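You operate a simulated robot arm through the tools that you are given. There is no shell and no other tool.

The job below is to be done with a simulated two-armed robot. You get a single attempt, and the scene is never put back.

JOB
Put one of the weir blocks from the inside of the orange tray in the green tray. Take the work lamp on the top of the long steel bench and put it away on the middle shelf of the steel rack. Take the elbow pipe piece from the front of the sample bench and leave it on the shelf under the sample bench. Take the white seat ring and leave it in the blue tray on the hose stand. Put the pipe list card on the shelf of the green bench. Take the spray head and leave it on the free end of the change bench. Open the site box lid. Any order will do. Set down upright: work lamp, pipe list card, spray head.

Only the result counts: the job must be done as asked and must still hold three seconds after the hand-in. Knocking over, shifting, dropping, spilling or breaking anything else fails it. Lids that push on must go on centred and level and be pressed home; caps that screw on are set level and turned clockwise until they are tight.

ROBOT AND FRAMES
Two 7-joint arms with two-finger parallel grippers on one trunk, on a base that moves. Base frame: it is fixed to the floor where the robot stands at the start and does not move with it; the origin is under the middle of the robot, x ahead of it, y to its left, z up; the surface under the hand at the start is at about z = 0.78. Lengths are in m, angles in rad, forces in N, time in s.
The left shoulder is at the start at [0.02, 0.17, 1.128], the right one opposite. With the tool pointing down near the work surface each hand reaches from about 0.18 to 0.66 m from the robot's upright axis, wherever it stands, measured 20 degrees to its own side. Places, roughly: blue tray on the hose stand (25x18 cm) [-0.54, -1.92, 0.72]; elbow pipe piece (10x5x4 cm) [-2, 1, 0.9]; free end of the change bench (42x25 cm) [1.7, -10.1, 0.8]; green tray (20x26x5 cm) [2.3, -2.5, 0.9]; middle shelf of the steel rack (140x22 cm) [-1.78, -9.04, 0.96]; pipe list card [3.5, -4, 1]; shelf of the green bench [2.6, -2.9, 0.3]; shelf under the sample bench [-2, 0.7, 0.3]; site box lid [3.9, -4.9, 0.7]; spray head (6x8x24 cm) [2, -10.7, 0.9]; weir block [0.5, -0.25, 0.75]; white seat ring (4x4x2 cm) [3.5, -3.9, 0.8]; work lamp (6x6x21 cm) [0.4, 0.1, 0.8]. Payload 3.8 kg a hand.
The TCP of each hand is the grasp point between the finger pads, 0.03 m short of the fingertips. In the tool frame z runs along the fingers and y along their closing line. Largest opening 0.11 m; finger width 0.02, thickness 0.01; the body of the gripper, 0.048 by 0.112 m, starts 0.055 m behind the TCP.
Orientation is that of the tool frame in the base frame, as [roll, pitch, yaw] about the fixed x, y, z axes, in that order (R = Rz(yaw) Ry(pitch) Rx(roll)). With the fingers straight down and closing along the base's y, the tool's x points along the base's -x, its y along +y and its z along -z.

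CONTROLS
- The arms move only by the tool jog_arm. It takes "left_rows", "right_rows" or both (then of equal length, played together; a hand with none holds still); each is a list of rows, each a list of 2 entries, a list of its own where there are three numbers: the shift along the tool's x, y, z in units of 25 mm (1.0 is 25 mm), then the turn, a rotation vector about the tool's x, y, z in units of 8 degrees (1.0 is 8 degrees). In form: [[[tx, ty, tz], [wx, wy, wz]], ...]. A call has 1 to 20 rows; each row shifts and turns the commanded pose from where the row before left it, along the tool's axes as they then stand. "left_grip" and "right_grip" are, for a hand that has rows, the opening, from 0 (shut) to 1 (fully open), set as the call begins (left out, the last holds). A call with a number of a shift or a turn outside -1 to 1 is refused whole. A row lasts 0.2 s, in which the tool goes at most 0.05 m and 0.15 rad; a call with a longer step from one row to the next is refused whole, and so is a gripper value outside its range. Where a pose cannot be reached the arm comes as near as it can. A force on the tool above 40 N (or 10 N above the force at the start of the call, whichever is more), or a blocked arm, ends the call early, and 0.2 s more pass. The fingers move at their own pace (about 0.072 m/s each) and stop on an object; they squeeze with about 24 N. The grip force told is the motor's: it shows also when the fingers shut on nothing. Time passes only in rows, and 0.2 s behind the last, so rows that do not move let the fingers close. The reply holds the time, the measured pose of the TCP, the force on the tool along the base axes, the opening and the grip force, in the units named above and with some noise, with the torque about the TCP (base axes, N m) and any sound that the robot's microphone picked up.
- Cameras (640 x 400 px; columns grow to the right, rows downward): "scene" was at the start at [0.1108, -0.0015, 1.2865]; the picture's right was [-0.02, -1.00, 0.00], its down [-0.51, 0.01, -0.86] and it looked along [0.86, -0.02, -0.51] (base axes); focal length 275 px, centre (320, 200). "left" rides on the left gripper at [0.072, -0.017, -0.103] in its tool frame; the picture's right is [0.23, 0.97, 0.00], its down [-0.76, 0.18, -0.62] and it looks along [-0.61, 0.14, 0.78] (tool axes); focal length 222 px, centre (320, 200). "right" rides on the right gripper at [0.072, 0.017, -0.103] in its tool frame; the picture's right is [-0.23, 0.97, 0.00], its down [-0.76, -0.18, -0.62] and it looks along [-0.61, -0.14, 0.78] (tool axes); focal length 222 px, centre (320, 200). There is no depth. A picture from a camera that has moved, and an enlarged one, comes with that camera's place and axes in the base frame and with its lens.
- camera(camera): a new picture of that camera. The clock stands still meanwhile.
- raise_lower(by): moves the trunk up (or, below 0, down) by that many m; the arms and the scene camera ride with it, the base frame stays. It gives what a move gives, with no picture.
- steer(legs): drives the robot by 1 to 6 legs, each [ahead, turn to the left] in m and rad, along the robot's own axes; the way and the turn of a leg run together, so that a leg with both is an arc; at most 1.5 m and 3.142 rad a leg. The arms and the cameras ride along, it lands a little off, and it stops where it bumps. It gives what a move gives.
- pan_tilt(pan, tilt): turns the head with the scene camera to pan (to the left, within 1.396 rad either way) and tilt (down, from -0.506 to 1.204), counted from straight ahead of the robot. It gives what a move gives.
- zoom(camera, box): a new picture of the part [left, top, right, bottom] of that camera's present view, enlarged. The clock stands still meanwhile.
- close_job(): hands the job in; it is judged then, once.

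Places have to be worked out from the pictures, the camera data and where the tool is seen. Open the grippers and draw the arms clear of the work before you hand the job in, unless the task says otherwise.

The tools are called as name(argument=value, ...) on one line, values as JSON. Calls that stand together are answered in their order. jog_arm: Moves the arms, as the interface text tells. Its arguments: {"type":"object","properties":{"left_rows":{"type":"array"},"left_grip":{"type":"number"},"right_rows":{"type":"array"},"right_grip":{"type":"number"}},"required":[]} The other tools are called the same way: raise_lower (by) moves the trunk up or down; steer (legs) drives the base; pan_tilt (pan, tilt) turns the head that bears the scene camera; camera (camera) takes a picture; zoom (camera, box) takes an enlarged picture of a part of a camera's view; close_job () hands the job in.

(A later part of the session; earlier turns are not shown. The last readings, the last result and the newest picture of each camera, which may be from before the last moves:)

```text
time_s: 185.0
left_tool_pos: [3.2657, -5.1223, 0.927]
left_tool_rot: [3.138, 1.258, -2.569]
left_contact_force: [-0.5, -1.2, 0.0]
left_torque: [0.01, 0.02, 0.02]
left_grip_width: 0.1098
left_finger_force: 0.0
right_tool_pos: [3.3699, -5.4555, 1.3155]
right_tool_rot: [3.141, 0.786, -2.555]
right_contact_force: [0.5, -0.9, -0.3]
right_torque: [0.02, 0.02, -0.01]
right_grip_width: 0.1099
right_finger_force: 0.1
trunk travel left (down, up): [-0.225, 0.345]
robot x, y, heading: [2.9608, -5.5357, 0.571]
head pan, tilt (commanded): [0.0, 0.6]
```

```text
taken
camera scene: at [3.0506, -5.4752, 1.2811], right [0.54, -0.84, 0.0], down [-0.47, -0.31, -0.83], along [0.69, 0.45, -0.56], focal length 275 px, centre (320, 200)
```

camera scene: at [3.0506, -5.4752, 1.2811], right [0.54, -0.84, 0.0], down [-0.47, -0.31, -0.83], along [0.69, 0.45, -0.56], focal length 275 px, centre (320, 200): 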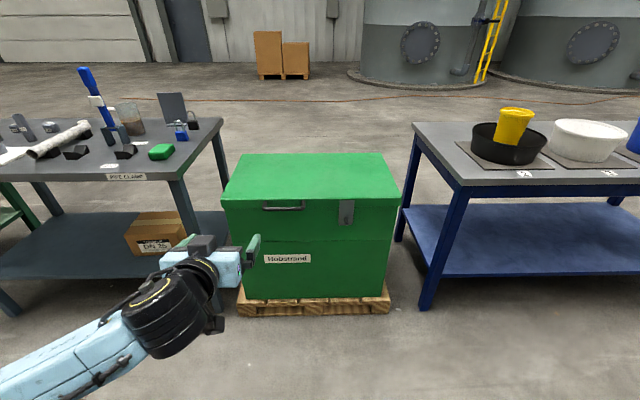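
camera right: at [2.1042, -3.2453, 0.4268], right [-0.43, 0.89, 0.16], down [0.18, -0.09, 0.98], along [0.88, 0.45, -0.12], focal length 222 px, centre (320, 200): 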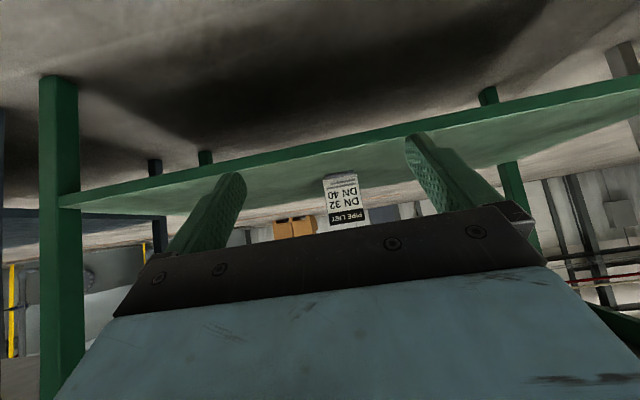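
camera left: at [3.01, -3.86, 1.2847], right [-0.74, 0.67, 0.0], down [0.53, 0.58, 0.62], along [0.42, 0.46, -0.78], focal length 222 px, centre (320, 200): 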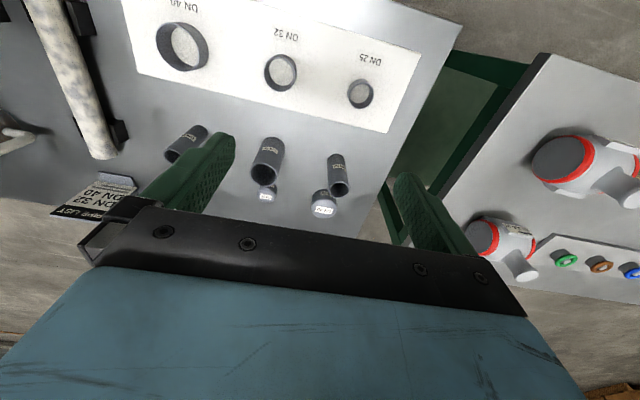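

The left hand now points forward, 18° below horizontal. Rolling it 90° so the fingers are one above the other.

jog_arm(left_rows=[[[0, 0, 0], [0, 0, 0.9375]], [[0, 0, 0], [0, 0, 0.9375]], [[0, 0, 0], [0, 0, 0.9375]], [[0, 0, 0], [0, 0, 0.9375]], [[0, 0, 0], [0, 0, 0.9375]], [[0, 0, 0], [0, 0, 0.9375]], [[0, 0, 0], [0, 0, 0.9375]], [[0, 0, 0], [0, 0, 0.9375]], [[0, 0, 0], [0, 0, 0.9375]], [[0, 0, 0], [0, 0, 0.9375]], [[0, 0, 0], [0, 0, 0.9375]], [[0, 0, 0], [0, 0, 0.9375]]], left_grip=0.5)

camera(camera="scene")

camera(camera="left")

```text
time_s: 187.6
left_tool_pos: [3.2658, -5.1218, 0.926]
left_tool_rot: [1.885, -0.004, 2.143]
left_contact_force: [-0.3, -0.6, -0.3]
left_torque: [-0.03, 0.02, -0.01]
left_grip_width: 0.0548
left_finger_force: 0.1
right_tool_pos: [3.368, -5.4554, 1.3166]
right_tool_rot: [-3.141, 0.787, -2.555]
right_contact_force: [0.7, -0.8, -0.2]
right_torque: [-0.01, -0.05, 0.01]
right_grip_width: 0.1102
right_finger_force: 0.0
trunk travel left (down, up): [-0.225, 0.345]
robot x, y, heading: [2.9592, -5.5353, 0.576]
head pan, tilt (commanded): [0.0, 0.6]
```

```text
taken
camera scene: at [3.0508, -5.4752, 1.2811], right [0.54, -0.84, 0.0], down [-0.47, -0.31, -0.83], along [0.69, 0.45, -0.56], focal length 275 px, centre (320, 200)
```

scene: 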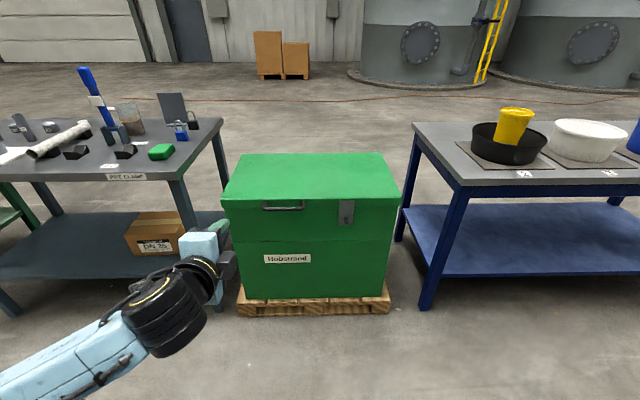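

```text
taken
camera left: at [3.1385, -5.1167, 0.9428], right [0.13, 0.35, 0.93], down [-0.04, -0.93, 0.36], along [0.99, -0.08, -0.11], focal length 222 px, centre (320, 200)
```

left: 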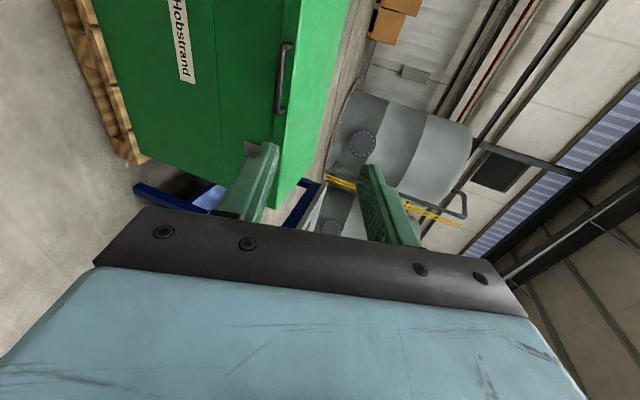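

The bar triangulates to (3.657, -4.927, 0.693). I'll lower the left hand to bar height here in free space to verify the arm can take that pose before driving in.

jog_arm(left_rows=[[[-0.144, -0.886, 0.288], [0, 0, 0]], [[-0.144, -0.886, 0.288], [0, 0, 0]], [[-0.144, -0.886, 0.288], [0, 0, 0]], [[-0.144, -0.886, 0.288], [0, 0, 0]], [[-0.144, -0.886, 0.288], [0, 0, 0]], [[-0.144, -0.886, 0.288], [0, 0, 0]], [[-0.144, -0.886, 0.288], [0, 0, 0]], [[-0.144, -0.886, 0.288], [0, 0, 0]], [[-0.144, -0.886, 0.288], [0, 0, 0]], [[-0.144, -0.886, 0.288], [0, 0, 0]]])

camera(camera="left")

camera(camera="scene")

```text
time_s: 189.8
left_tool_pos: [3.2845, -5.1528, 0.6936]
left_tool_rot: [1.885, -0.002, 2.146]
left_contact_force: [0.6, -0.9, 0.1]
left_torque: [-0.01, -0.02, 0.04]
left_grip_width: 0.0551
left_finger_force: 0.0
right_tool_pos: [3.368, -5.4568, 1.3162]
right_tool_rot: [-3.141, 0.785, -2.556]
right_contact_force: [0.5, -0.5, -0.3]
right_torque: [0.03, -0.02, 0.02]
right_grip_width: 0.1102
right_finger_force: 0.0
trunk travel left (down, up): [-0.225, 0.345]
robot x, y, heading: [2.9609, -5.537, 0.577]
head pan, tilt (commanded): [0.0, 0.6]
```

```text
taken
camera left: at [3.1569, -5.1469, 0.7104], right [0.13, 0.35, 0.93], down [-0.04, -0.93, 0.36], along [0.99, -0.08, -0.11], focal length 222 px, centre (320, 200)
```

left: 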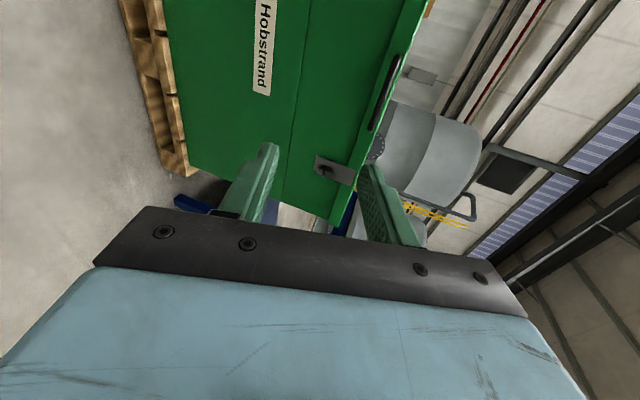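

```text
taken
camera scene: at [3.0508, -5.4753, 1.2811], right [0.54, -0.84, 0.0], down [-0.47, -0.31, -0.83], along [0.69, 0.45, -0.56], focal length 275 px, centre (320, 200)
```

scene: 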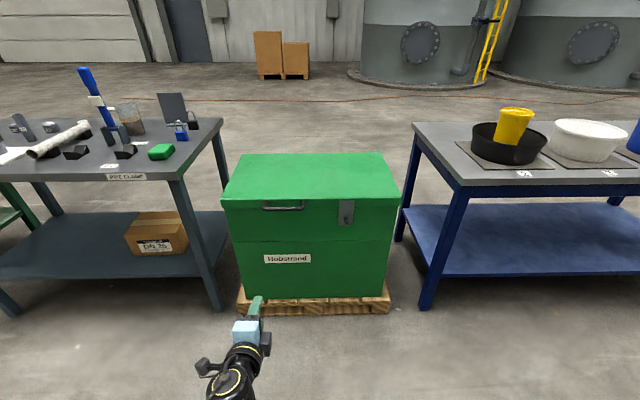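

Pose is reachable, and the bar lies at the same height as the hand (z≈0.70). Driving forward 0.38 m to bring the fingertips a few centimetres short of the bar.

jog_arm(left_rows=[[[-0.2, 0.3, -0.1], [0, 0, 0]], [[-0.2, 0, 0], [0, 0, 0]]])

steer(legs=[[0.38, 0]])

camera(camera="left")

pan_tilt(pan=0.1, tilt=0.95)

camera(camera="scene")

```text
time_s: 190.4
left_tool_pos: [3.2893, -5.1599, 0.7026]
left_tool_rot: [1.885, 0.0, 2.146]
left_contact_force: [1.0, -0.2, -0.6]
left_torque: [0.0, 0.05, -0.01]
left_grip_width: 0.0551
left_finger_force: 0.2
right_tool_pos: [3.3675, -5.4557, 1.3165]
right_tool_rot: [-3.141, 0.786, -2.556]
right_contact_force: [0.1, 0.0, 0.5]
right_torque: [0.01, 0.03, 0.04]
right_grip_width: 0.1102
right_finger_force: 0.1
trunk travel left (down, up): [-0.225, 0.345]
robot x, y, heading: [2.9607, -5.532, 0.572]
head pan, tilt (commanded): [0.0, 0.6]
```

```text
time_s: 192.8
left_tool_pos: [3.6114, -4.9534, 0.7016]
left_tool_rot: [1.885, 0.001, 2.146]
left_contact_force: [0.5, 0.2, 0.8]
left_torque: [-0.01, 0.04, -0.01]
left_grip_width: 0.0548
left_finger_force: 0.1
right_tool_pos: [3.6886, -5.2496, 1.3163]
right_tool_rot: [3.141, 0.786, -2.555]
right_contact_force: [-0.5, 0.5, -0.1]
right_torque: [0.01, 0.0, 0.03]
right_grip_width: 0.1102
right_finger_force: 0.0
trunk travel left (down, up): [-0.225, 0.345]
robot x, y, heading: [3.2797, -5.3301, 0.568]
head pan, tilt (commanded): [0.0, 0.6]
```

```text
taken
camera left: at [3.4834, -4.9485, 0.7181], right [0.13, 0.35, 0.93], down [-0.04, -0.93, 0.36], along [0.99, -0.08, -0.11], focal length 222 px, centre (320, 200)
```

left: 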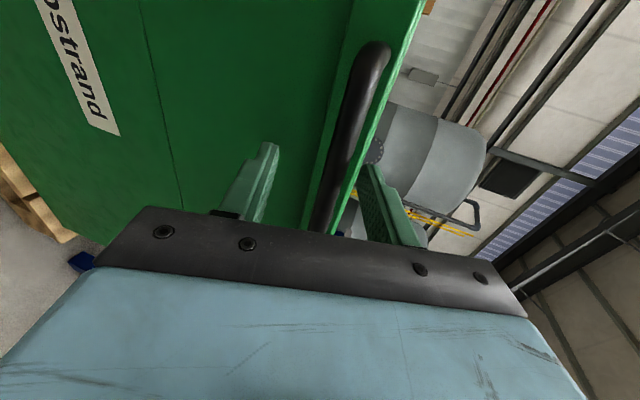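

```text
time_s: 193.6
left_tool_pos: [3.6101, -4.9531, 0.7023]
left_tool_rot: [1.886, -0.003, 2.145]
left_contact_force: [-0.6, 0.3, -0.5]
left_torque: [0.02, -0.01, -0.01]
left_grip_width: 0.0551
left_finger_force: 0.2
right_tool_pos: [3.6869, -5.2488, 1.3162]
right_tool_rot: [3.141, 0.786, -2.556]
right_contact_force: [0.3, -0.1, 0.3]
right_torque: [0.0, -0.02, 0.04]
right_grip_width: 0.11
right_finger_force: 0.1
trunk travel left (down, up): [-0.225, 0.345]
robot x, y, heading: [3.2811, -5.3302, 0.574]
head pan, tilt (commanded): [0.099, 0.949]
```

```text
taken
camera scene: at [3.3539, -5.2712, 1.2528], right [0.62, -0.78, 0.0], down [-0.64, -0.51, -0.58], along [0.46, 0.36, -0.81], focal length 275 px, centre (320, 200)
```

scene: 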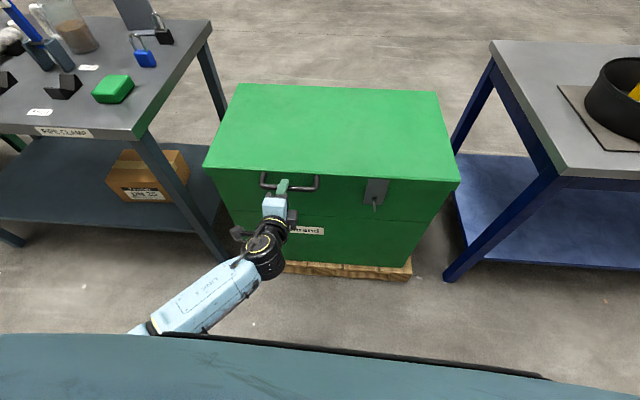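

The bar sits between the two fingertips, 2–3 cm beyond them. Opening a little more and moving forward 5 cm so the bar lies between the fingers.

jog_arm(left_rows=[[[0, 0, 0], [0, 0, 0]], [[0, 0, 0], [0, 0, 0]], [[0, 0.31, 0.95], [0, 0, 0]], [[0, 0.31, 0.95], [0, 0, 0]]], left_grip=0.7)

camera(camera="left")

zoom(camera="scene", box=[200, 140, 360, 260])

```text
time_s: 194.6
left_tool_pos: [3.6529, -4.926, 0.7042]
left_tool_rot: [1.886, 0.0, 2.145]
left_contact_force: [-0.4, 1.0, 0.3]
left_torque: [0.01, 0.01, -0.02]
left_grip_width: 0.0772
left_finger_force: 0.1
right_tool_pos: [3.689, -5.2492, 1.3161]
right_tool_rot: [-3.141, 0.786, -2.556]
right_contact_force: [0.9, 0.0, -0.3]
right_torque: [-0.01, 0.03, 0.0]
right_grip_width: 0.1101
right_finger_force: 0.1
trunk travel left (down, up): [-0.225, 0.345]
robot x, y, heading: [3.2794, -5.3284, 0.575]
head pan, tilt (commanded): [0.099, 0.949]
```

```text
taken
camera left: at [3.5254, -4.9211, 0.7192], right [0.13, 0.35, 0.93], down [-0.04, -0.93, 0.36], along [0.99, -0.08, -0.11], focal length 222 px, centre (320, 200)
```

left: 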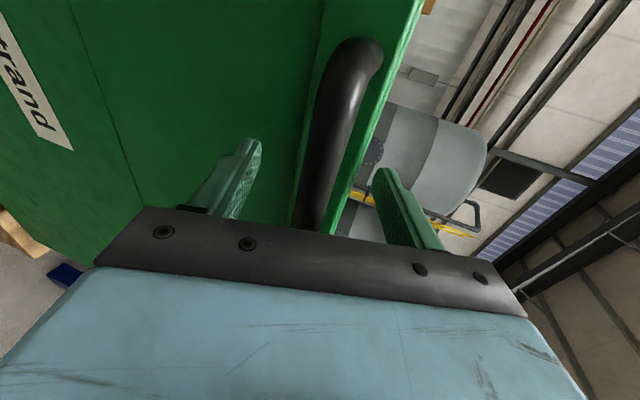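

```text
3.33 times, centred on (280, 200) of scene
camera zoom: at [3.3541, -5.2711, 1.2527], right [0.62, -0.78, 0.0], down [-0.64, -0.51, -0.58], along [0.46, 0.36, -0.81], focal length 916 px, centre (453, 200)
```

zoom: 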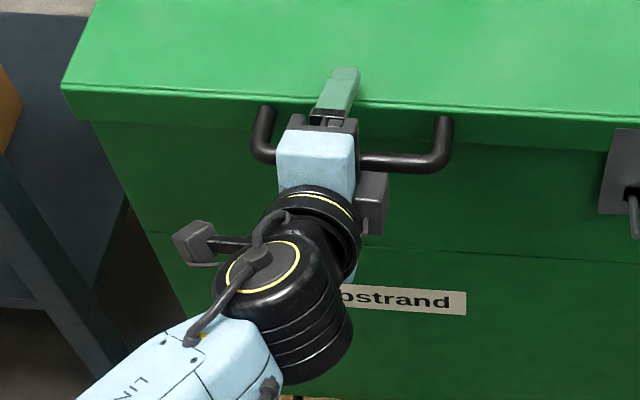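

The bar is between the fingers near the TCP. Closing to confirm the hold.

jog_arm(left_rows=[[[0, 0, 0], [0, 0, 0]], [[0, 0, 0], [0, 0, 0]], [[0, 0, 0], [0, 0, 0]], [[0, 0, 0], [0, 0, 0]]], left_grip=0.0)

camera(camera="left")

```text
time_s: 195.6
left_tool_pos: [3.654, -4.9251, 0.7092]
left_tool_rot: [1.874, -0.001, 2.146]
left_contact_force: [-2.5, 3.2, 29.0]
left_torque: [1.01, -2.01, 0.51]
left_grip_width: 0.039
left_finger_force: 44.3
right_tool_pos: [3.6863, -5.2515, 1.3171]
right_tool_rot: [3.14, 0.79, -2.554]
right_contact_force: [-0.3, 0.1, 0.7]
right_torque: [-0.01, -0.02, 0.04]
right_grip_width: 0.1103
right_finger_force: 0.0
trunk travel left (down, up): [-0.225, 0.345]
robot x, y, heading: [3.2798, -5.3309, 0.574]
head pan, tilt (commanded): [0.099, 0.949]
```

```text
taken
camera left: at [3.526, -4.9207, 0.7242], right [0.12, 0.35, 0.93], down [-0.04, -0.93, 0.36], along [0.99, -0.08, -0.1], focal length 222 px, centre (320, 200)
```

left: 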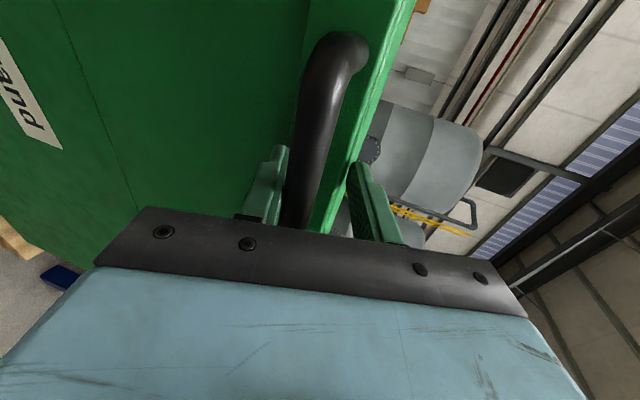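

The upper finger pressed onto the lid's top, so the handle sticks out less than the finger length. I'll open, pull back 2 cm so only the tips enclose the bar, and close again.

jog_arm(left_rows=[[[0, 0, 0], [0, 0, 0]], [[0, 0, 0], [0, 0, 0]], [[0, -0.1, -0.4], [0, 0, 0]], [[0, -0.1, -0.4], [0, 0, 0]], [[0, 0, 0], [0, 0, 0]]], left_grip=0.65)

camera(camera="left")

zoom(camera="scene", box=[220, 140, 340, 230])

```text
time_s: 196.8
left_tool_pos: [3.6353, -4.9364, 0.704]
left_tool_rot: [1.886, -0.002, 2.146]
left_contact_force: [0.8, -0.1, 0.0]
left_torque: [0.04, -0.03, 0.01]
left_grip_width: 0.0714
left_finger_force: 0.0
right_tool_pos: [3.6898, -5.25, 1.3156]
right_tool_rot: [-3.141, 0.788, -2.555]
right_contact_force: [0.0, 1.0, 0.0]
right_torque: [0.0, 0.02, 0.01]
right_grip_width: 0.1101
right_finger_force: 0.1
trunk travel left (down, up): [-0.225, 0.345]
robot x, y, heading: [3.2785, -5.3243, 0.572]
head pan, tilt (commanded): [0.099, 0.949]
```

```text
taken
camera left: at [3.5087, -4.9328, 0.7202], right [0.13, 0.35, 0.93], down [-0.04, -0.93, 0.36], along [0.99, -0.08, -0.11], focal length 222 px, centre (320, 200)
```

left: 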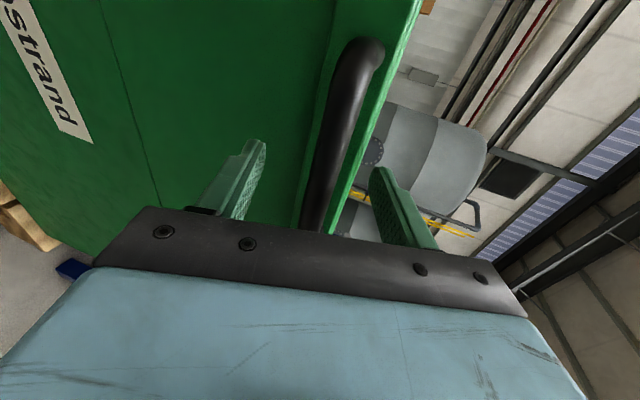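

```text
4.44 times, centred on (280, 185) of scene
camera zoom: at [3.3539, -5.2712, 1.2527], right [0.62, -0.78, 0.0], down [-0.64, -0.51, -0.58], along [0.46, 0.36, -0.81], focal length 1222 px, centre (498, 267)
```

zoom: 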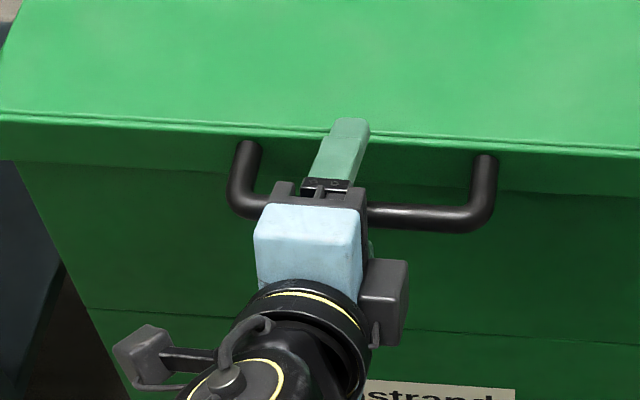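

The bar appears about 1.2 cm above the hand's mid-line, which explains the one-sided contact. I'll raise the hand 12 mm and close again, watching the force.

jog_arm(left_rows=[[[0, 0.456, -0.148], [0, 0, 0]], [[0, 0, 0], [0, 0, 0]]])

jog_arm(left_rows=[[[0, 0, 0], [0, 0, 0]], [[0, 0, 0], [0, 0, 0]], [[0, 0, 0], [0, 0, 0]]], left_grip=0.3)

camera(camera="left")

```text
time_s: 197.4
left_tool_pos: [3.6361, -4.9355, 0.7165]
left_tool_rot: [1.886, 0.0, 2.144]
left_contact_force: [-0.9, -0.2, 0.2]
left_torque: [0.03, -0.03, 0.0]
left_grip_width: 0.0713
left_finger_force: 0.1
right_tool_pos: [3.6877, -5.2488, 1.316]
right_tool_rot: [3.141, 0.787, -2.555]
right_contact_force: [-0.6, 0.4, 0.1]
right_torque: [0.02, 0.0, 0.01]
right_grip_width: 0.1096
right_finger_force: 0.2
trunk travel left (down, up): [-0.225, 0.345]
robot x, y, heading: [3.2772, -5.3282, 0.574]
head pan, tilt (commanded): [0.099, 0.949]
```

```text
time_s: 198.2
left_tool_pos: [3.6358, -4.9364, 0.7154]
left_tool_rot: [1.886, -0.002, 2.146]
left_contact_force: [-2.2, -1.6, -3.2]
left_torque: [-0.07, 0.02, 0.04]
left_grip_width: 0.0355
left_finger_force: 2.3
right_tool_pos: [3.688, -5.2498, 1.317]
right_tool_rot: [-3.141, 0.787, -2.555]
right_contact_force: [0.4, -0.1, -0.7]
right_torque: [-0.01, 0.01, -0.02]
right_grip_width: 0.1099
right_finger_force: 0.1
trunk travel left (down, up): [-0.225, 0.345]
robot x, y, heading: [3.2811, -5.3275, 0.573]
head pan, tilt (commanded): [0.099, 0.949]
```

```text
taken
camera left: at [3.5083, -4.9324, 0.7314], right [0.13, 0.35, 0.93], down [-0.04, -0.93, 0.36], along [0.99, -0.08, -0.11], focal length 222 px, centre (320, 200)
```

left: 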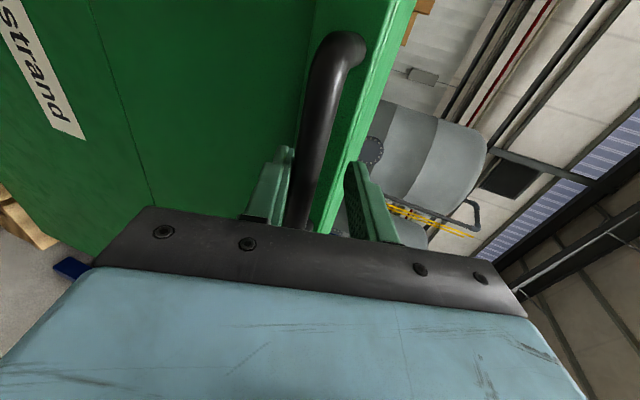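

The lower finger is now touching the underside of the bar, i.e. hooked under it. I'll go 12 mm deeper, then lift along the lid's arc for the first 15°.

jog_arm(left_rows=[[[0, 0.148, 0.456], [0, 0, 0]], [[0, 0.87, -0.258], [0, 0, 0]], [[0, 0.882, -0.212], [0, 0, 0]], [[0, 0.892, -0.165], [0, 0, 0]], [[0, 0.899, -0.118], [0, 0, 0]], [[0, 0.904, -0.071], [0, 0, 0]]])

camera(camera="scene")

camera(camera="left")

```text
time_s: 199.6
left_tool_pos: [3.6581, -4.9207, 0.8262]
left_tool_rot: [1.885, -0.001, 2.147]
left_contact_force: [-1.3, 0.7, -4.7]
left_torque: [-0.02, -0.04, 0.05]
left_grip_width: 0.0352
left_finger_force: 1.9
right_tool_pos: [3.6885, -5.2497, 1.3161]
right_tool_rot: [3.141, 0.786, -2.555]
right_contact_force: [0.9, 0.1, -0.6]
right_torque: [-0.04, 0.0, -0.01]
right_grip_width: 0.1102
right_finger_force: 0.0
trunk travel left (down, up): [-0.225, 0.345]
robot x, y, heading: [3.279, -5.3261, 0.575]
head pan, tilt (commanded): [0.099, 0.949]
```

```text
taken
camera scene: at [3.3541, -5.2708, 1.2527], right [0.62, -0.78, 0.0], down [-0.64, -0.51, -0.58], along [0.46, 0.36, -0.81], focal length 275 px, centre (320, 200)
```

scene: 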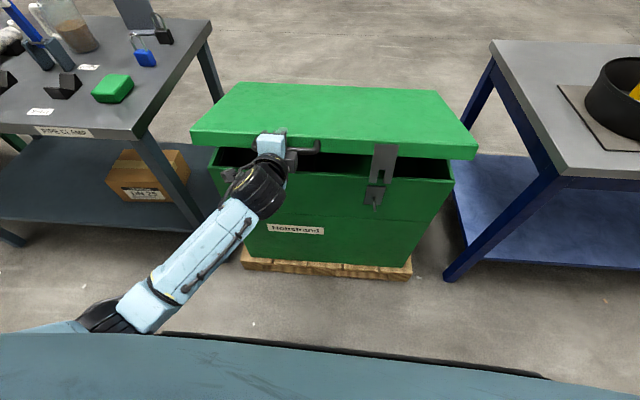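

```text
taken
camera left: at [3.5303, -4.9172, 0.8433], right [0.13, 0.35, 0.93], down [-0.04, -0.93, 0.36], along [0.99, -0.08, -0.11], focal length 222 px, centre (320, 200)
```

left: 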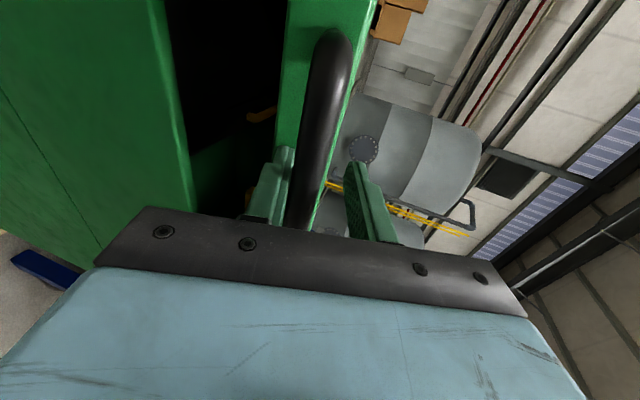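

The lid is lifting easily (only about 5 N). Continuing along the arc to about 39°.

jog_arm(left_rows=[[[0, 0.907, -0.024], [0, 0, 0]], [[0, 0.907, 0.024], [0, 0, 0]], [[0, 0.904, 0.071], [0, 0, 0]], [[0, 0.899, 0.118], [0, 0, 0]], [[0, 0.892, 0.165], [0, 0, 0]], [[0, 0.882, 0.212], [0, 0, 0]], [[0, 0.87, 0.258], [0, 0, 0]], [[0, 0.855, 0.303], [0, 0, 0]]])

camera(camera="scene")

camera(camera="left")

```text
time_s: 201.4
left_tool_pos: [3.7263, -4.8767, 0.9877]
left_tool_rot: [1.887, 0.0, 2.145]
left_contact_force: [0.0, -1.5, -3.1]
left_torque: [0.0, -0.04, 0.04]
left_grip_width: 0.0347
left_finger_force: 1.1
right_tool_pos: [3.6885, -5.2482, 1.318]
right_tool_rot: [3.141, 0.785, -2.554]
right_contact_force: [0.2, 0.0, 0.4]
right_torque: [0.02, -0.02, 0.0]
right_grip_width: 0.1102
right_finger_force: 0.0
trunk travel left (down, up): [-0.225, 0.345]
robot x, y, heading: [3.2774, -5.3279, 0.568]
head pan, tilt (commanded): [0.099, 0.949]
```

```text
taken
camera scene: at [3.3541, -5.271, 1.2527], right [0.62, -0.78, 0.0], down [-0.64, -0.51, -0.58], along [0.46, 0.36, -0.81], focal length 275 px, centre (320, 200)
```

scene: 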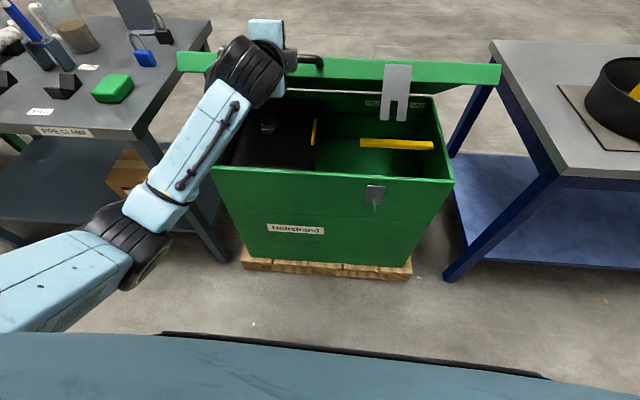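

```text
taken
camera left: at [3.5976, -4.8723, 1.005], right [0.13, 0.35, 0.93], down [-0.04, -0.93, 0.36], along [0.99, -0.08, -0.11], focal length 222 px, centre (320, 200)
```

left: 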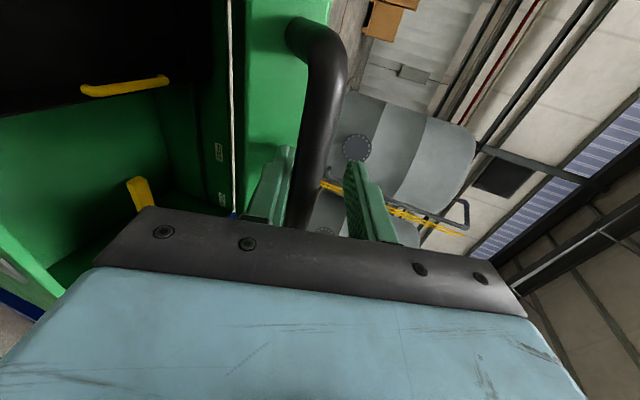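

The lid is at about 40° and following well. Continuing to about 60°.

jog_arm(left_rows=[[[0, 0.838, 0.347], [0, 0, 0]], [[0, 0.819, 0.39], [0, 0, 0]], [[0, 0.797, 0.433], [0, 0, 0]], [[0, 0.773, 0.474], [0, 0, 0]], [[0, 0.747, 0.514], [0, 0, 0]], [[0, 0.72, 0.552], [0, 0, 0]], [[0, 0.69, 0.589], [0, 0, 0]]])

pan_tilt(pan=0.1, tilt=0.6)

camera(camera="scene")

camera(camera="left")

```text
time_s: 203.0
left_tool_pos: [3.8273, -4.813, 1.0928]
left_tool_rot: [1.885, 0.0, 2.146]
left_contact_force: [-0.6, -0.7, -3.6]
left_torque: [-0.02, 0.0, 0.03]
left_grip_width: 0.0343
left_finger_force: 1.2
right_tool_pos: [3.6891, -5.2491, 1.3155]
right_tool_rot: [3.141, 0.786, -2.556]
right_contact_force: [-0.4, 0.7, -0.2]
right_torque: [-0.01, -0.01, -0.01]
right_grip_width: 0.1099
right_finger_force: 0.0
trunk travel left (down, up): [-0.225, 0.345]
robot x, y, heading: [3.2807, -5.3269, 0.572]
head pan, tilt (commanded): [0.099, 0.949]
```

```text
time_s: 203.8
left_tool_pos: [3.8276, -4.8136, 1.092]
left_tool_rot: [1.885, -0.001, 2.145]
left_contact_force: [0.0, 0.7, -2.5]
left_torque: [-0.03, -0.02, -0.01]
left_grip_width: 0.0343
left_finger_force: 1.2
right_tool_pos: [3.6888, -5.2491, 1.3167]
right_tool_rot: [3.141, 0.787, -2.555]
right_contact_force: [0.1, 0.2, 0.2]
right_torque: [0.02, 0.03, -0.01]
right_grip_width: 0.1097
right_finger_force: 0.0
trunk travel left (down, up): [-0.225, 0.345]
robot x, y, heading: [3.2783, -5.325, 0.57]
head pan, tilt (commanded): [0.099, 0.6]
```

```text
taken
camera scene: at [3.3662, -5.2614, 1.281], right [0.62, -0.78, 0.0], down [-0.44, -0.35, -0.82], along [0.65, 0.51, -0.57], focal length 275 px, centre (320, 200)
```

scene: 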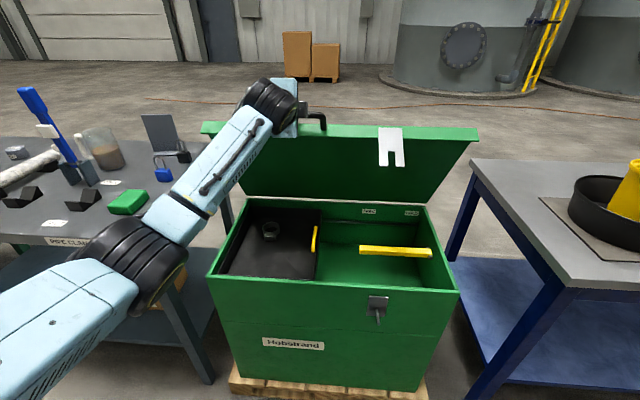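

```text
taken
camera left: at [3.7, -4.8086, 1.1076], right [0.13, 0.35, 0.93], down [-0.04, -0.93, 0.36], along [0.99, -0.08, -0.11], focal length 222 px, centre (320, 200)
```

left: 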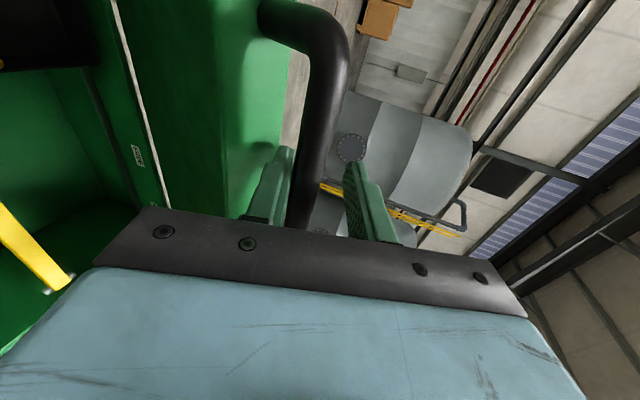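

The lid stands at about 60°. To keep within reach I'll walk the base forward in 6 cm steps, drawing the hand back the same amount so the lid stays hooked in place.

steer(legs=[[0.06, 0]])

jog_arm(left_rows=[[[0, -0.247, -0.76], [0, 0, 0]], [[0, -0.247, -0.76], [0, 0, 0]], [[0, -0.247, -0.76], [0, 0, 0]]])

camera(camera="left")

```text
time_s: 204.8
left_tool_pos: [3.876, -4.781, 1.0925]
left_tool_rot: [1.883, 0.0, 2.145]
left_contact_force: [-4.9, -2.1, 6.4]
left_torque: [0.02, 0.26, 0.08]
left_grip_width: 0.0302
left_finger_force: 0.1
right_tool_pos: [3.7378, -5.217, 1.3169]
right_tool_rot: [-3.141, 0.788, -2.556]
right_contact_force: [-0.4, 0.4, 0.5]
right_torque: [0.0, -0.03, -0.02]
right_grip_width: 0.1099
right_finger_force: 0.1
trunk travel left (down, up): [-0.225, 0.345]
robot x, y, heading: [3.3279, -5.2992, 0.571]
head pan, tilt (commanded): [0.099, 0.6]
```

```text
time_s: 205.7
left_tool_pos: [3.8338, -4.8092, 1.0835]
left_tool_rot: [1.891, 0.004, 2.149]
left_contact_force: [25.7, 11.7, -23.2]
left_torque: [2.14, -6.53, 0.56]
left_grip_width: 0.0403
left_finger_force: 7.0
right_tool_pos: [3.7423, -5.2152, 1.3153]
right_tool_rot: [3.14, 0.784, -2.555]
right_contact_force: [-0.5, 0.2, -0.6]
right_torque: [-0.04, -0.02, -0.01]
right_grip_width: 0.1099
right_finger_force: 0.0
trunk travel left (down, up): [-0.225, 0.345]
robot x, y, heading: [3.3244, -5.2938, 0.571]
head pan, tilt (commanded): [0.099, 0.6]
stopped in row 3 (left hand): the force on the tool passed its limit at 41 N (the readings are from after the stop); the commanded pose is now the measured one
```

```text
taken
camera left: at [3.7062, -4.8043, 1.0999], right [0.13, 0.36, 0.92], down [-0.03, -0.93, 0.37], along [0.99, -0.08, -0.11], focal length 222 px, centre (320, 200)
```

left: 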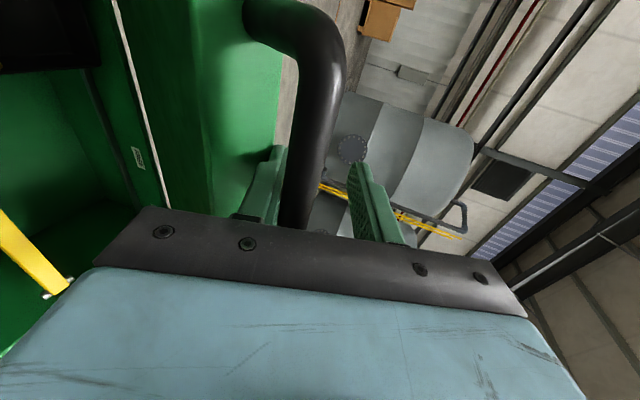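

The pull-back met resistance (41 N), with a large moment that doesn't fit a fingertip contact. I'll look from the scene camera before doing anything else.

camera(camera="scene")

zoom(camera="scene", box=[180, 60, 360, 200])

camera(camera="right")

```text
taken
camera scene: at [3.4202, -5.2266, 1.2806], right [0.62, -0.78, 0.0], down [-0.44, -0.35, -0.82], along [0.65, 0.51, -0.57], focal length 275 px, centre (320, 200)
```

scene: 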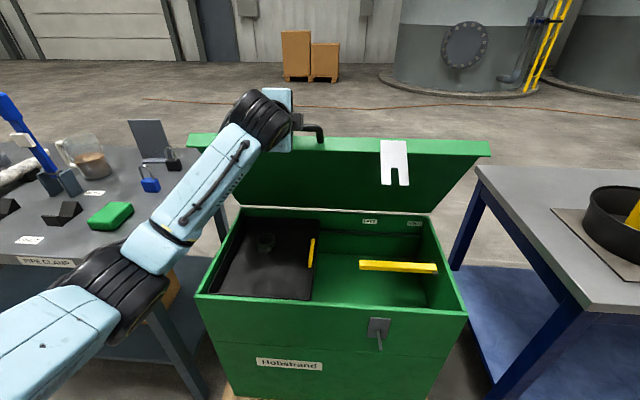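

```text
2.86 times, centred on (270, 130) of scene
camera zoom: at [3.4202, -5.2266, 1.2806], right [0.62, -0.78, 0.0], down [-0.44, -0.35, -0.82], along [0.65, 0.51, -0.57], focal length 785 px, centre (463, 400)
```

zoom: 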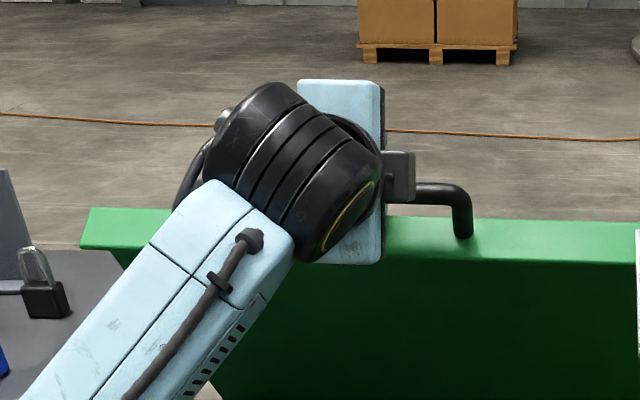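

```text
taken
camera right: at [3.6285, -5.2688, 1.3374], right [-0.4, 0.9, 0.16], down [0.18, -0.09, 0.98], along [0.9, 0.42, -0.13], focal length 222 px, centre (320, 200)
```

right: 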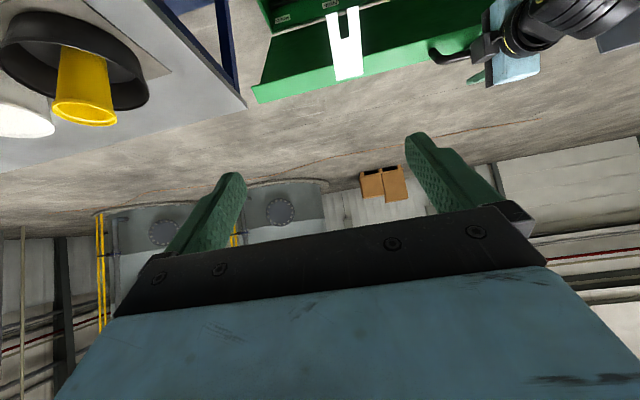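

Nothing else seems to be touched; I suspect the bar got pinched while sliding along the sloped fingers. I'll open the fingers a bit in place to relieve it and read the force again.

jog_arm(left_rows=[[[0, 0, 0], [0, 0, 0]], [[0, 0, 0], [0, 0, 0]]], left_grip=0.55)

camera(camera="left")

```text
time_s: 206.3
left_tool_pos: [3.8319, -4.81, 1.0914]
left_tool_rot: [1.879, 0.002, 2.147]
left_contact_force: [19.8, 7.4, -7.3]
left_torque: [2.74, -6.83, 2.4]
left_grip_width: 0.0609
left_finger_force: 0.4
right_tool_pos: [3.7404, -5.2155, 1.3152]
right_tool_rot: [-3.141, 0.785, -2.554]
right_contact_force: [0.0, -0.5, -0.4]
right_torque: [0.01, -0.02, -0.03]
right_grip_width: 0.1098
right_finger_force: 0.1
trunk travel left (down, up): [-0.225, 0.345]
robot x, y, heading: [3.327, -5.2947, 0.571]
head pan, tilt (commanded): [0.099, 0.6]
```

```text
taken
camera left: at [3.7042, -4.8056, 1.1058], right [0.12, 0.35, 0.93], down [-0.04, -0.93, 0.36], along [0.99, -0.08, -0.1], focal length 222 px, centre (320, 200)
```

left: 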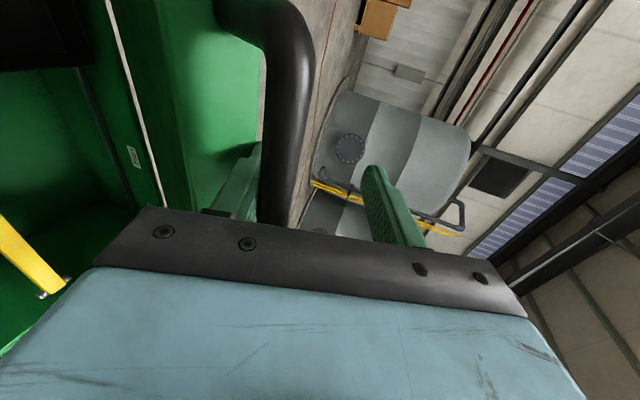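

The bar has dropped behind the finger pads near the palm, so the hand can't slide back along it, but it can push. I'll let the base push the lid forward in small steps (open fingers leave room for the bar to rise) and then raise the hand to follow the arc.

steer(legs=[[0.05, 0]])

camera(camera="left")

camera(camera="scene")

```text
time_s: 207.2
left_tool_pos: [3.868, -4.7857, 1.0964]
left_tool_rot: [1.874, 0.001, 2.146]
left_contact_force: [-14.7, -5.9, 27.8]
left_torque: [-0.25, 0.9, 0.0]
left_grip_width: 0.0493
left_finger_force: 0.1
right_tool_pos: [3.7773, -5.1922, 1.3179]
right_tool_rot: [-3.141, 0.791, -2.556]
right_contact_force: [0.0, 0.6, 0.1]
right_torque: [-0.03, 0.02, 0.0]
right_grip_width: 0.11
right_finger_force: 0.0
trunk travel left (down, up): [-0.225, 0.345]
robot x, y, heading: [3.3686, -5.2664, 0.571]
head pan, tilt (commanded): [0.099, 0.6]
```

```text
taken
camera left: at [3.7409, -4.7816, 1.111], right [0.12, 0.35, 0.93], down [-0.04, -0.93, 0.36], along [0.99, -0.08, -0.1], focal length 222 px, centre (320, 200)
```

left: 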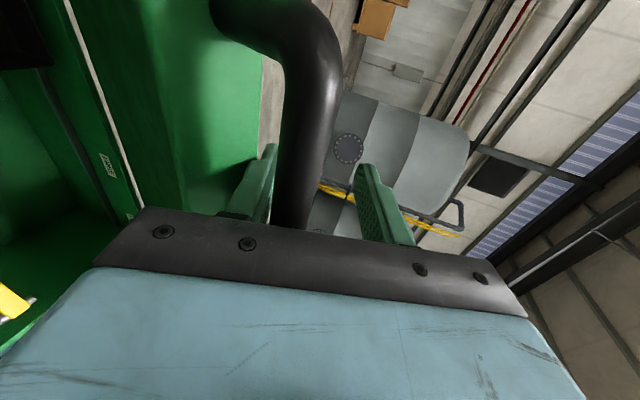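

```text
taken
camera scene: at [3.4552, -5.2043, 1.2816], right [0.62, -0.78, 0.0], down [-0.44, -0.35, -0.83], along [0.65, 0.51, -0.56], focal length 275 px, centre (320, 200)
```

scene: 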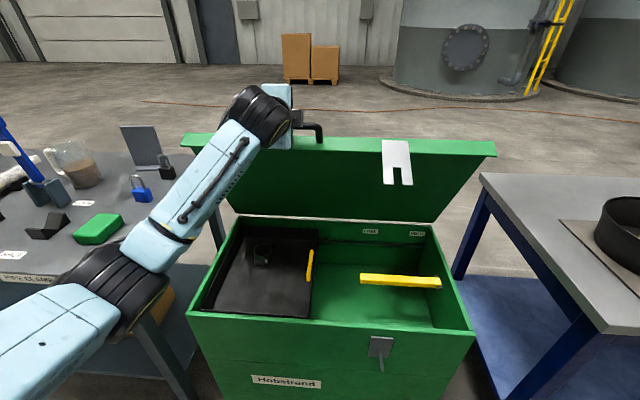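

The lower fingertip is bearing on the lid's front face because the hand still points 18° downward. I'll pitch the hand up in place, pivoting about the bar, so the fingers lie flatter.

jog_arm(left_rows=[[[0, 0.19, 0], [-0.75, 0, 0]], [[0, 0.19, 0], [-0.75, 0, 0]], [[0, 0.19, 0], [-0.75, 0, 0]]])

camera(camera="left")

```text
time_s: 208.0
left_tool_pos: [3.8715, -4.7834, 1.1091]
left_tool_rot: [1.562, -0.001, 2.147]
left_contact_force: [-6.5, -1.5, 9.6]
left_torque: [0.05, 0.31, 0.06]
left_grip_width: 0.0557
left_finger_force: 0.1
right_tool_pos: [3.7799, -5.191, 1.3163]
right_tool_rot: [-3.141, 0.789, -2.556]
right_contact_force: [0.0, 0.0, 0.7]
right_torque: [0.02, 0.0, 0.0]
right_grip_width: 0.1099
right_finger_force: 0.1
trunk travel left (down, up): [-0.225, 0.345]
robot x, y, heading: [3.3723, -5.2657, 0.574]
head pan, tilt (commanded): [0.099, 0.6]
```

```text
taken
camera left: at [3.7453, -4.7786, 1.091], right [-0.13, 0.19, 0.97], down [-0.11, -0.98, 0.17], along [0.98, -0.08, 0.15], focal length 222 px, centre (320, 200)
```

left: 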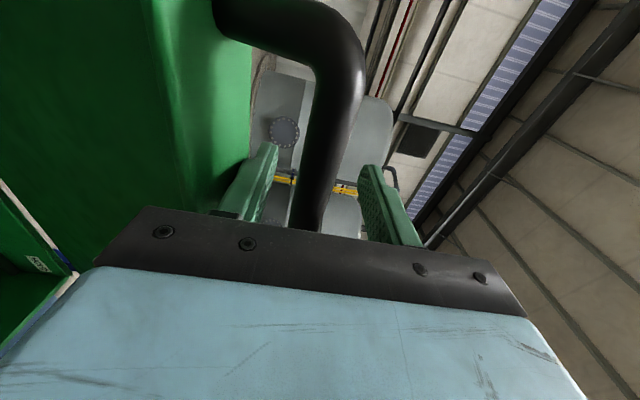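

Much lower force now and the bar sits mid-way between level fingers. I'll draw the hand back 3.5 cm so the bar lies nearer the fingertips.

jog_arm(left_rows=[[[0, 0, -0.5], [0, 0, 0]], [[0, 0, -0.5], [0, 0, 0]], [[0, 0, -0.4], [0, 0, 0]]])

camera(camera="left")

camera(camera="scene")

```text
time_s: 208.8
left_tool_pos: [3.8475, -4.7998, 1.1037]
left_tool_rot: [1.572, 0.0, 2.147]
left_contact_force: [5.9, 2.3, -13.6]
left_torque: [0.33, -0.62, 0.04]
left_grip_width: 0.0668
left_finger_force: 6.7
right_tool_pos: [3.7828, -5.1879, 1.3156]
right_tool_rot: [-3.141, 0.786, -2.555]
right_contact_force: [0.4, -0.2, 0.1]
right_torque: [0.02, -0.03, -0.05]
right_grip_width: 0.1099
right_finger_force: 0.0
trunk travel left (down, up): [-0.225, 0.345]
robot x, y, heading: [3.3742, -5.2653, 0.574]
head pan, tilt (commanded): [0.099, 0.6]
```

```text
taken
camera left: at [3.7195, -4.7952, 1.0864], right [-0.12, 0.19, 0.97], down [-0.11, -0.98, 0.18], along [0.99, -0.08, 0.14], focal length 222 px, centre (320, 200)
```

left: 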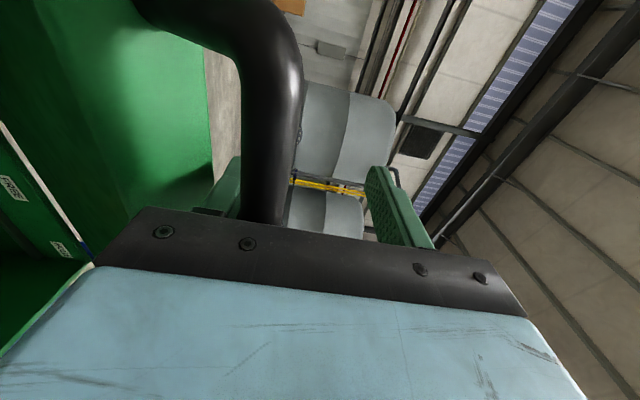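

```text
taken
camera scene: at [3.4605, -5.2007, 1.2807], right [0.62, -0.78, 0.0], down [-0.44, -0.35, -0.82], along [0.64, 0.51, -0.57], focal length 275 px, centre (320, 200)
```

scene: 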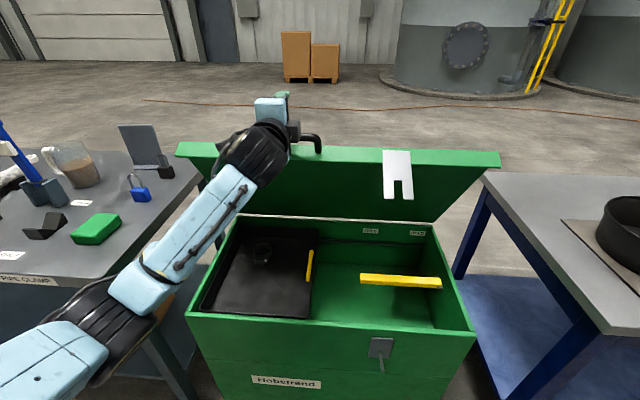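

The loaded bar just carries along with the hand, so rather than sliding it I'll pitch the hand up another 20° about the bar and push along the tool axis with the palm behind the bar.

jog_arm(left_rows=[[[0, 0.21, 0], [-0.83, 0, 0]], [[0, 0.21, 0], [-0.83, 0, 0]], [[0, 0.21, 0], [-0.83, 0, 0]]])

camera(camera="left")

zoom(camera="scene", box=[180, 70, 360, 210])

```text
time_s: 209.6
left_tool_pos: [3.8442, -4.8, 1.1215]
left_tool_rot: [1.219, 0.001, 2.148]
left_contact_force: [3.4, 4.7, -13.0]
left_torque: [0.35, -0.37, 0.21]
left_grip_width: 0.0675
left_finger_force: 7.3
right_tool_pos: [3.7819, -5.1888, 1.3172]
right_tool_rot: [-3.139, 0.785, -2.553]
right_contact_force: [-1.1, 0.0, -0.6]
right_torque: [0.0, 0.0, 0.03]
right_grip_width: 0.11
right_finger_force: 0.1
trunk travel left (down, up): [-0.225, 0.345]
robot x, y, heading: [3.3698, -5.2682, 0.569]
head pan, tilt (commanded): [0.099, 0.6]
```

```text
taken
camera left: at [3.7271, -4.7898, 1.07], right [-0.41, 0.01, 0.91], down [-0.13, -0.99, -0.05], along [0.91, -0.14, 0.4], focal length 222 px, centre (320, 200)
```

left: 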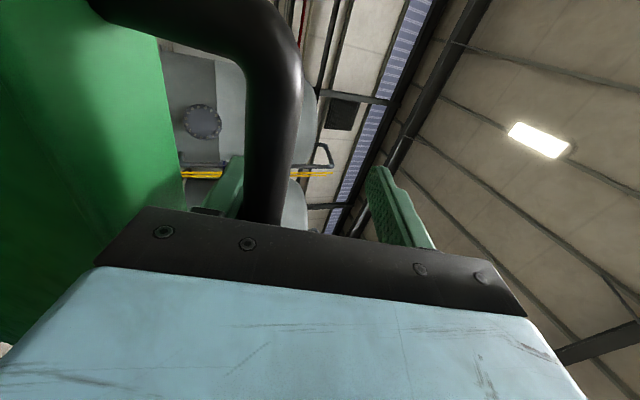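

```text
2.86 times, centred on (270, 140) of scene
camera zoom: at [3.4598, -5.2004, 1.2809], right [0.62, -0.78, 0.0], down [-0.44, -0.35, -0.82], along [0.65, 0.51, -0.57], focal length 785 px, centre (463, 371)
```

zoom: 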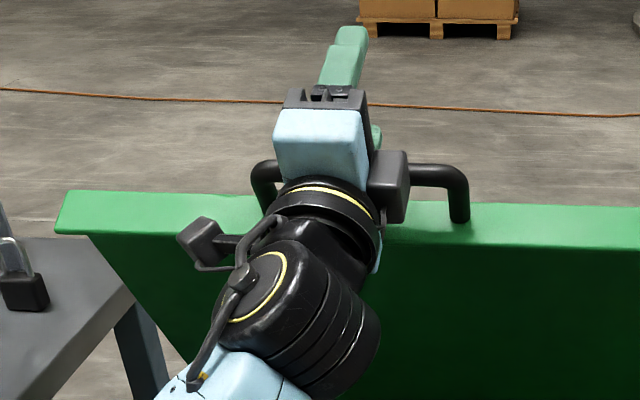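

The fingers are now clear of the lid face with the bar seated on the lower finger. Pushing onward along the arc in small steps.

jog_arm(left_rows=[[[0, 0.203, 0.774], [0, 0, 0]], [[0, 0.166, 0.782], [0, 0, 0]], [[0, 0.13, 0.79], [0, 0, 0]], [[0, 0.094, 0.794], [0, 0, 0]]])

camera(camera="scene")

camera(camera="left")

```text
time_s: 210.6
left_tool_pos: [3.9033, -4.7602, 1.1569]
left_tool_rot: [1.228, -0.001, 2.147]
left_contact_force: [4.1, 7.0, -24.3]
left_torque: [0.77, -0.52, 0.04]
left_grip_width: 0.0735
left_finger_force: 12.8
right_tool_pos: [3.7837, -5.187, 1.3162]
right_tool_rot: [-3.14, 0.785, -2.553]
right_contact_force: [1.0, 1.5, -0.4]
right_torque: [0.01, 0.01, -0.01]
right_grip_width: 0.1099
right_finger_force: 0.0
trunk travel left (down, up): [-0.225, 0.345]
robot x, y, heading: [3.3771, -5.267, 0.571]
head pan, tilt (commanded): [0.099, 0.6]
```

```text
taken
camera scene: at [3.4612, -5.1988, 1.2806], right [0.62, -0.78, 0.0], down [-0.44, -0.35, -0.82], along [0.64, 0.51, -0.57], focal length 275 px, centre (320, 200)
```

scene: 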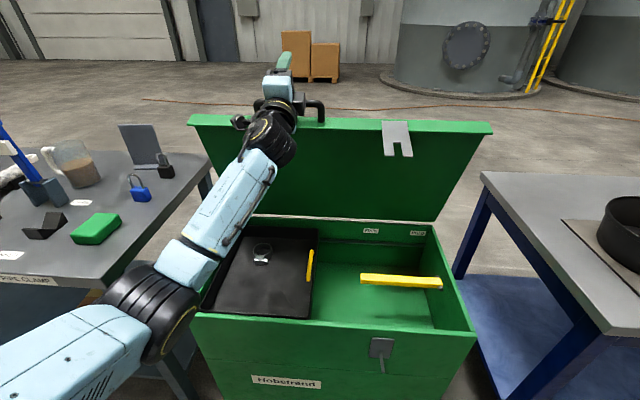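

```text
taken
camera left: at [3.786, -4.7502, 1.1056], right [-0.4, 0.01, 0.92], down [-0.13, -0.99, -0.04], along [0.91, -0.13, 0.4], focal length 222 px, centre (320, 200)
```

left: 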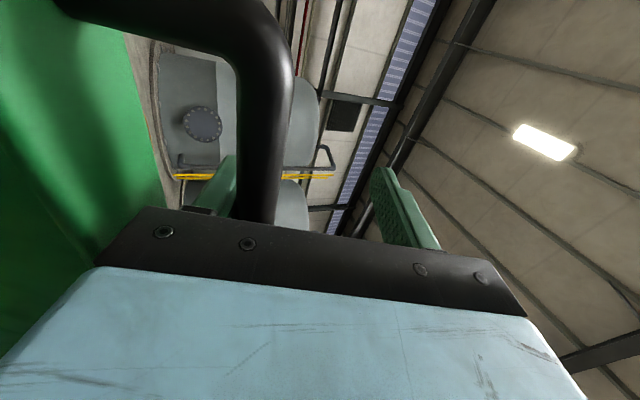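

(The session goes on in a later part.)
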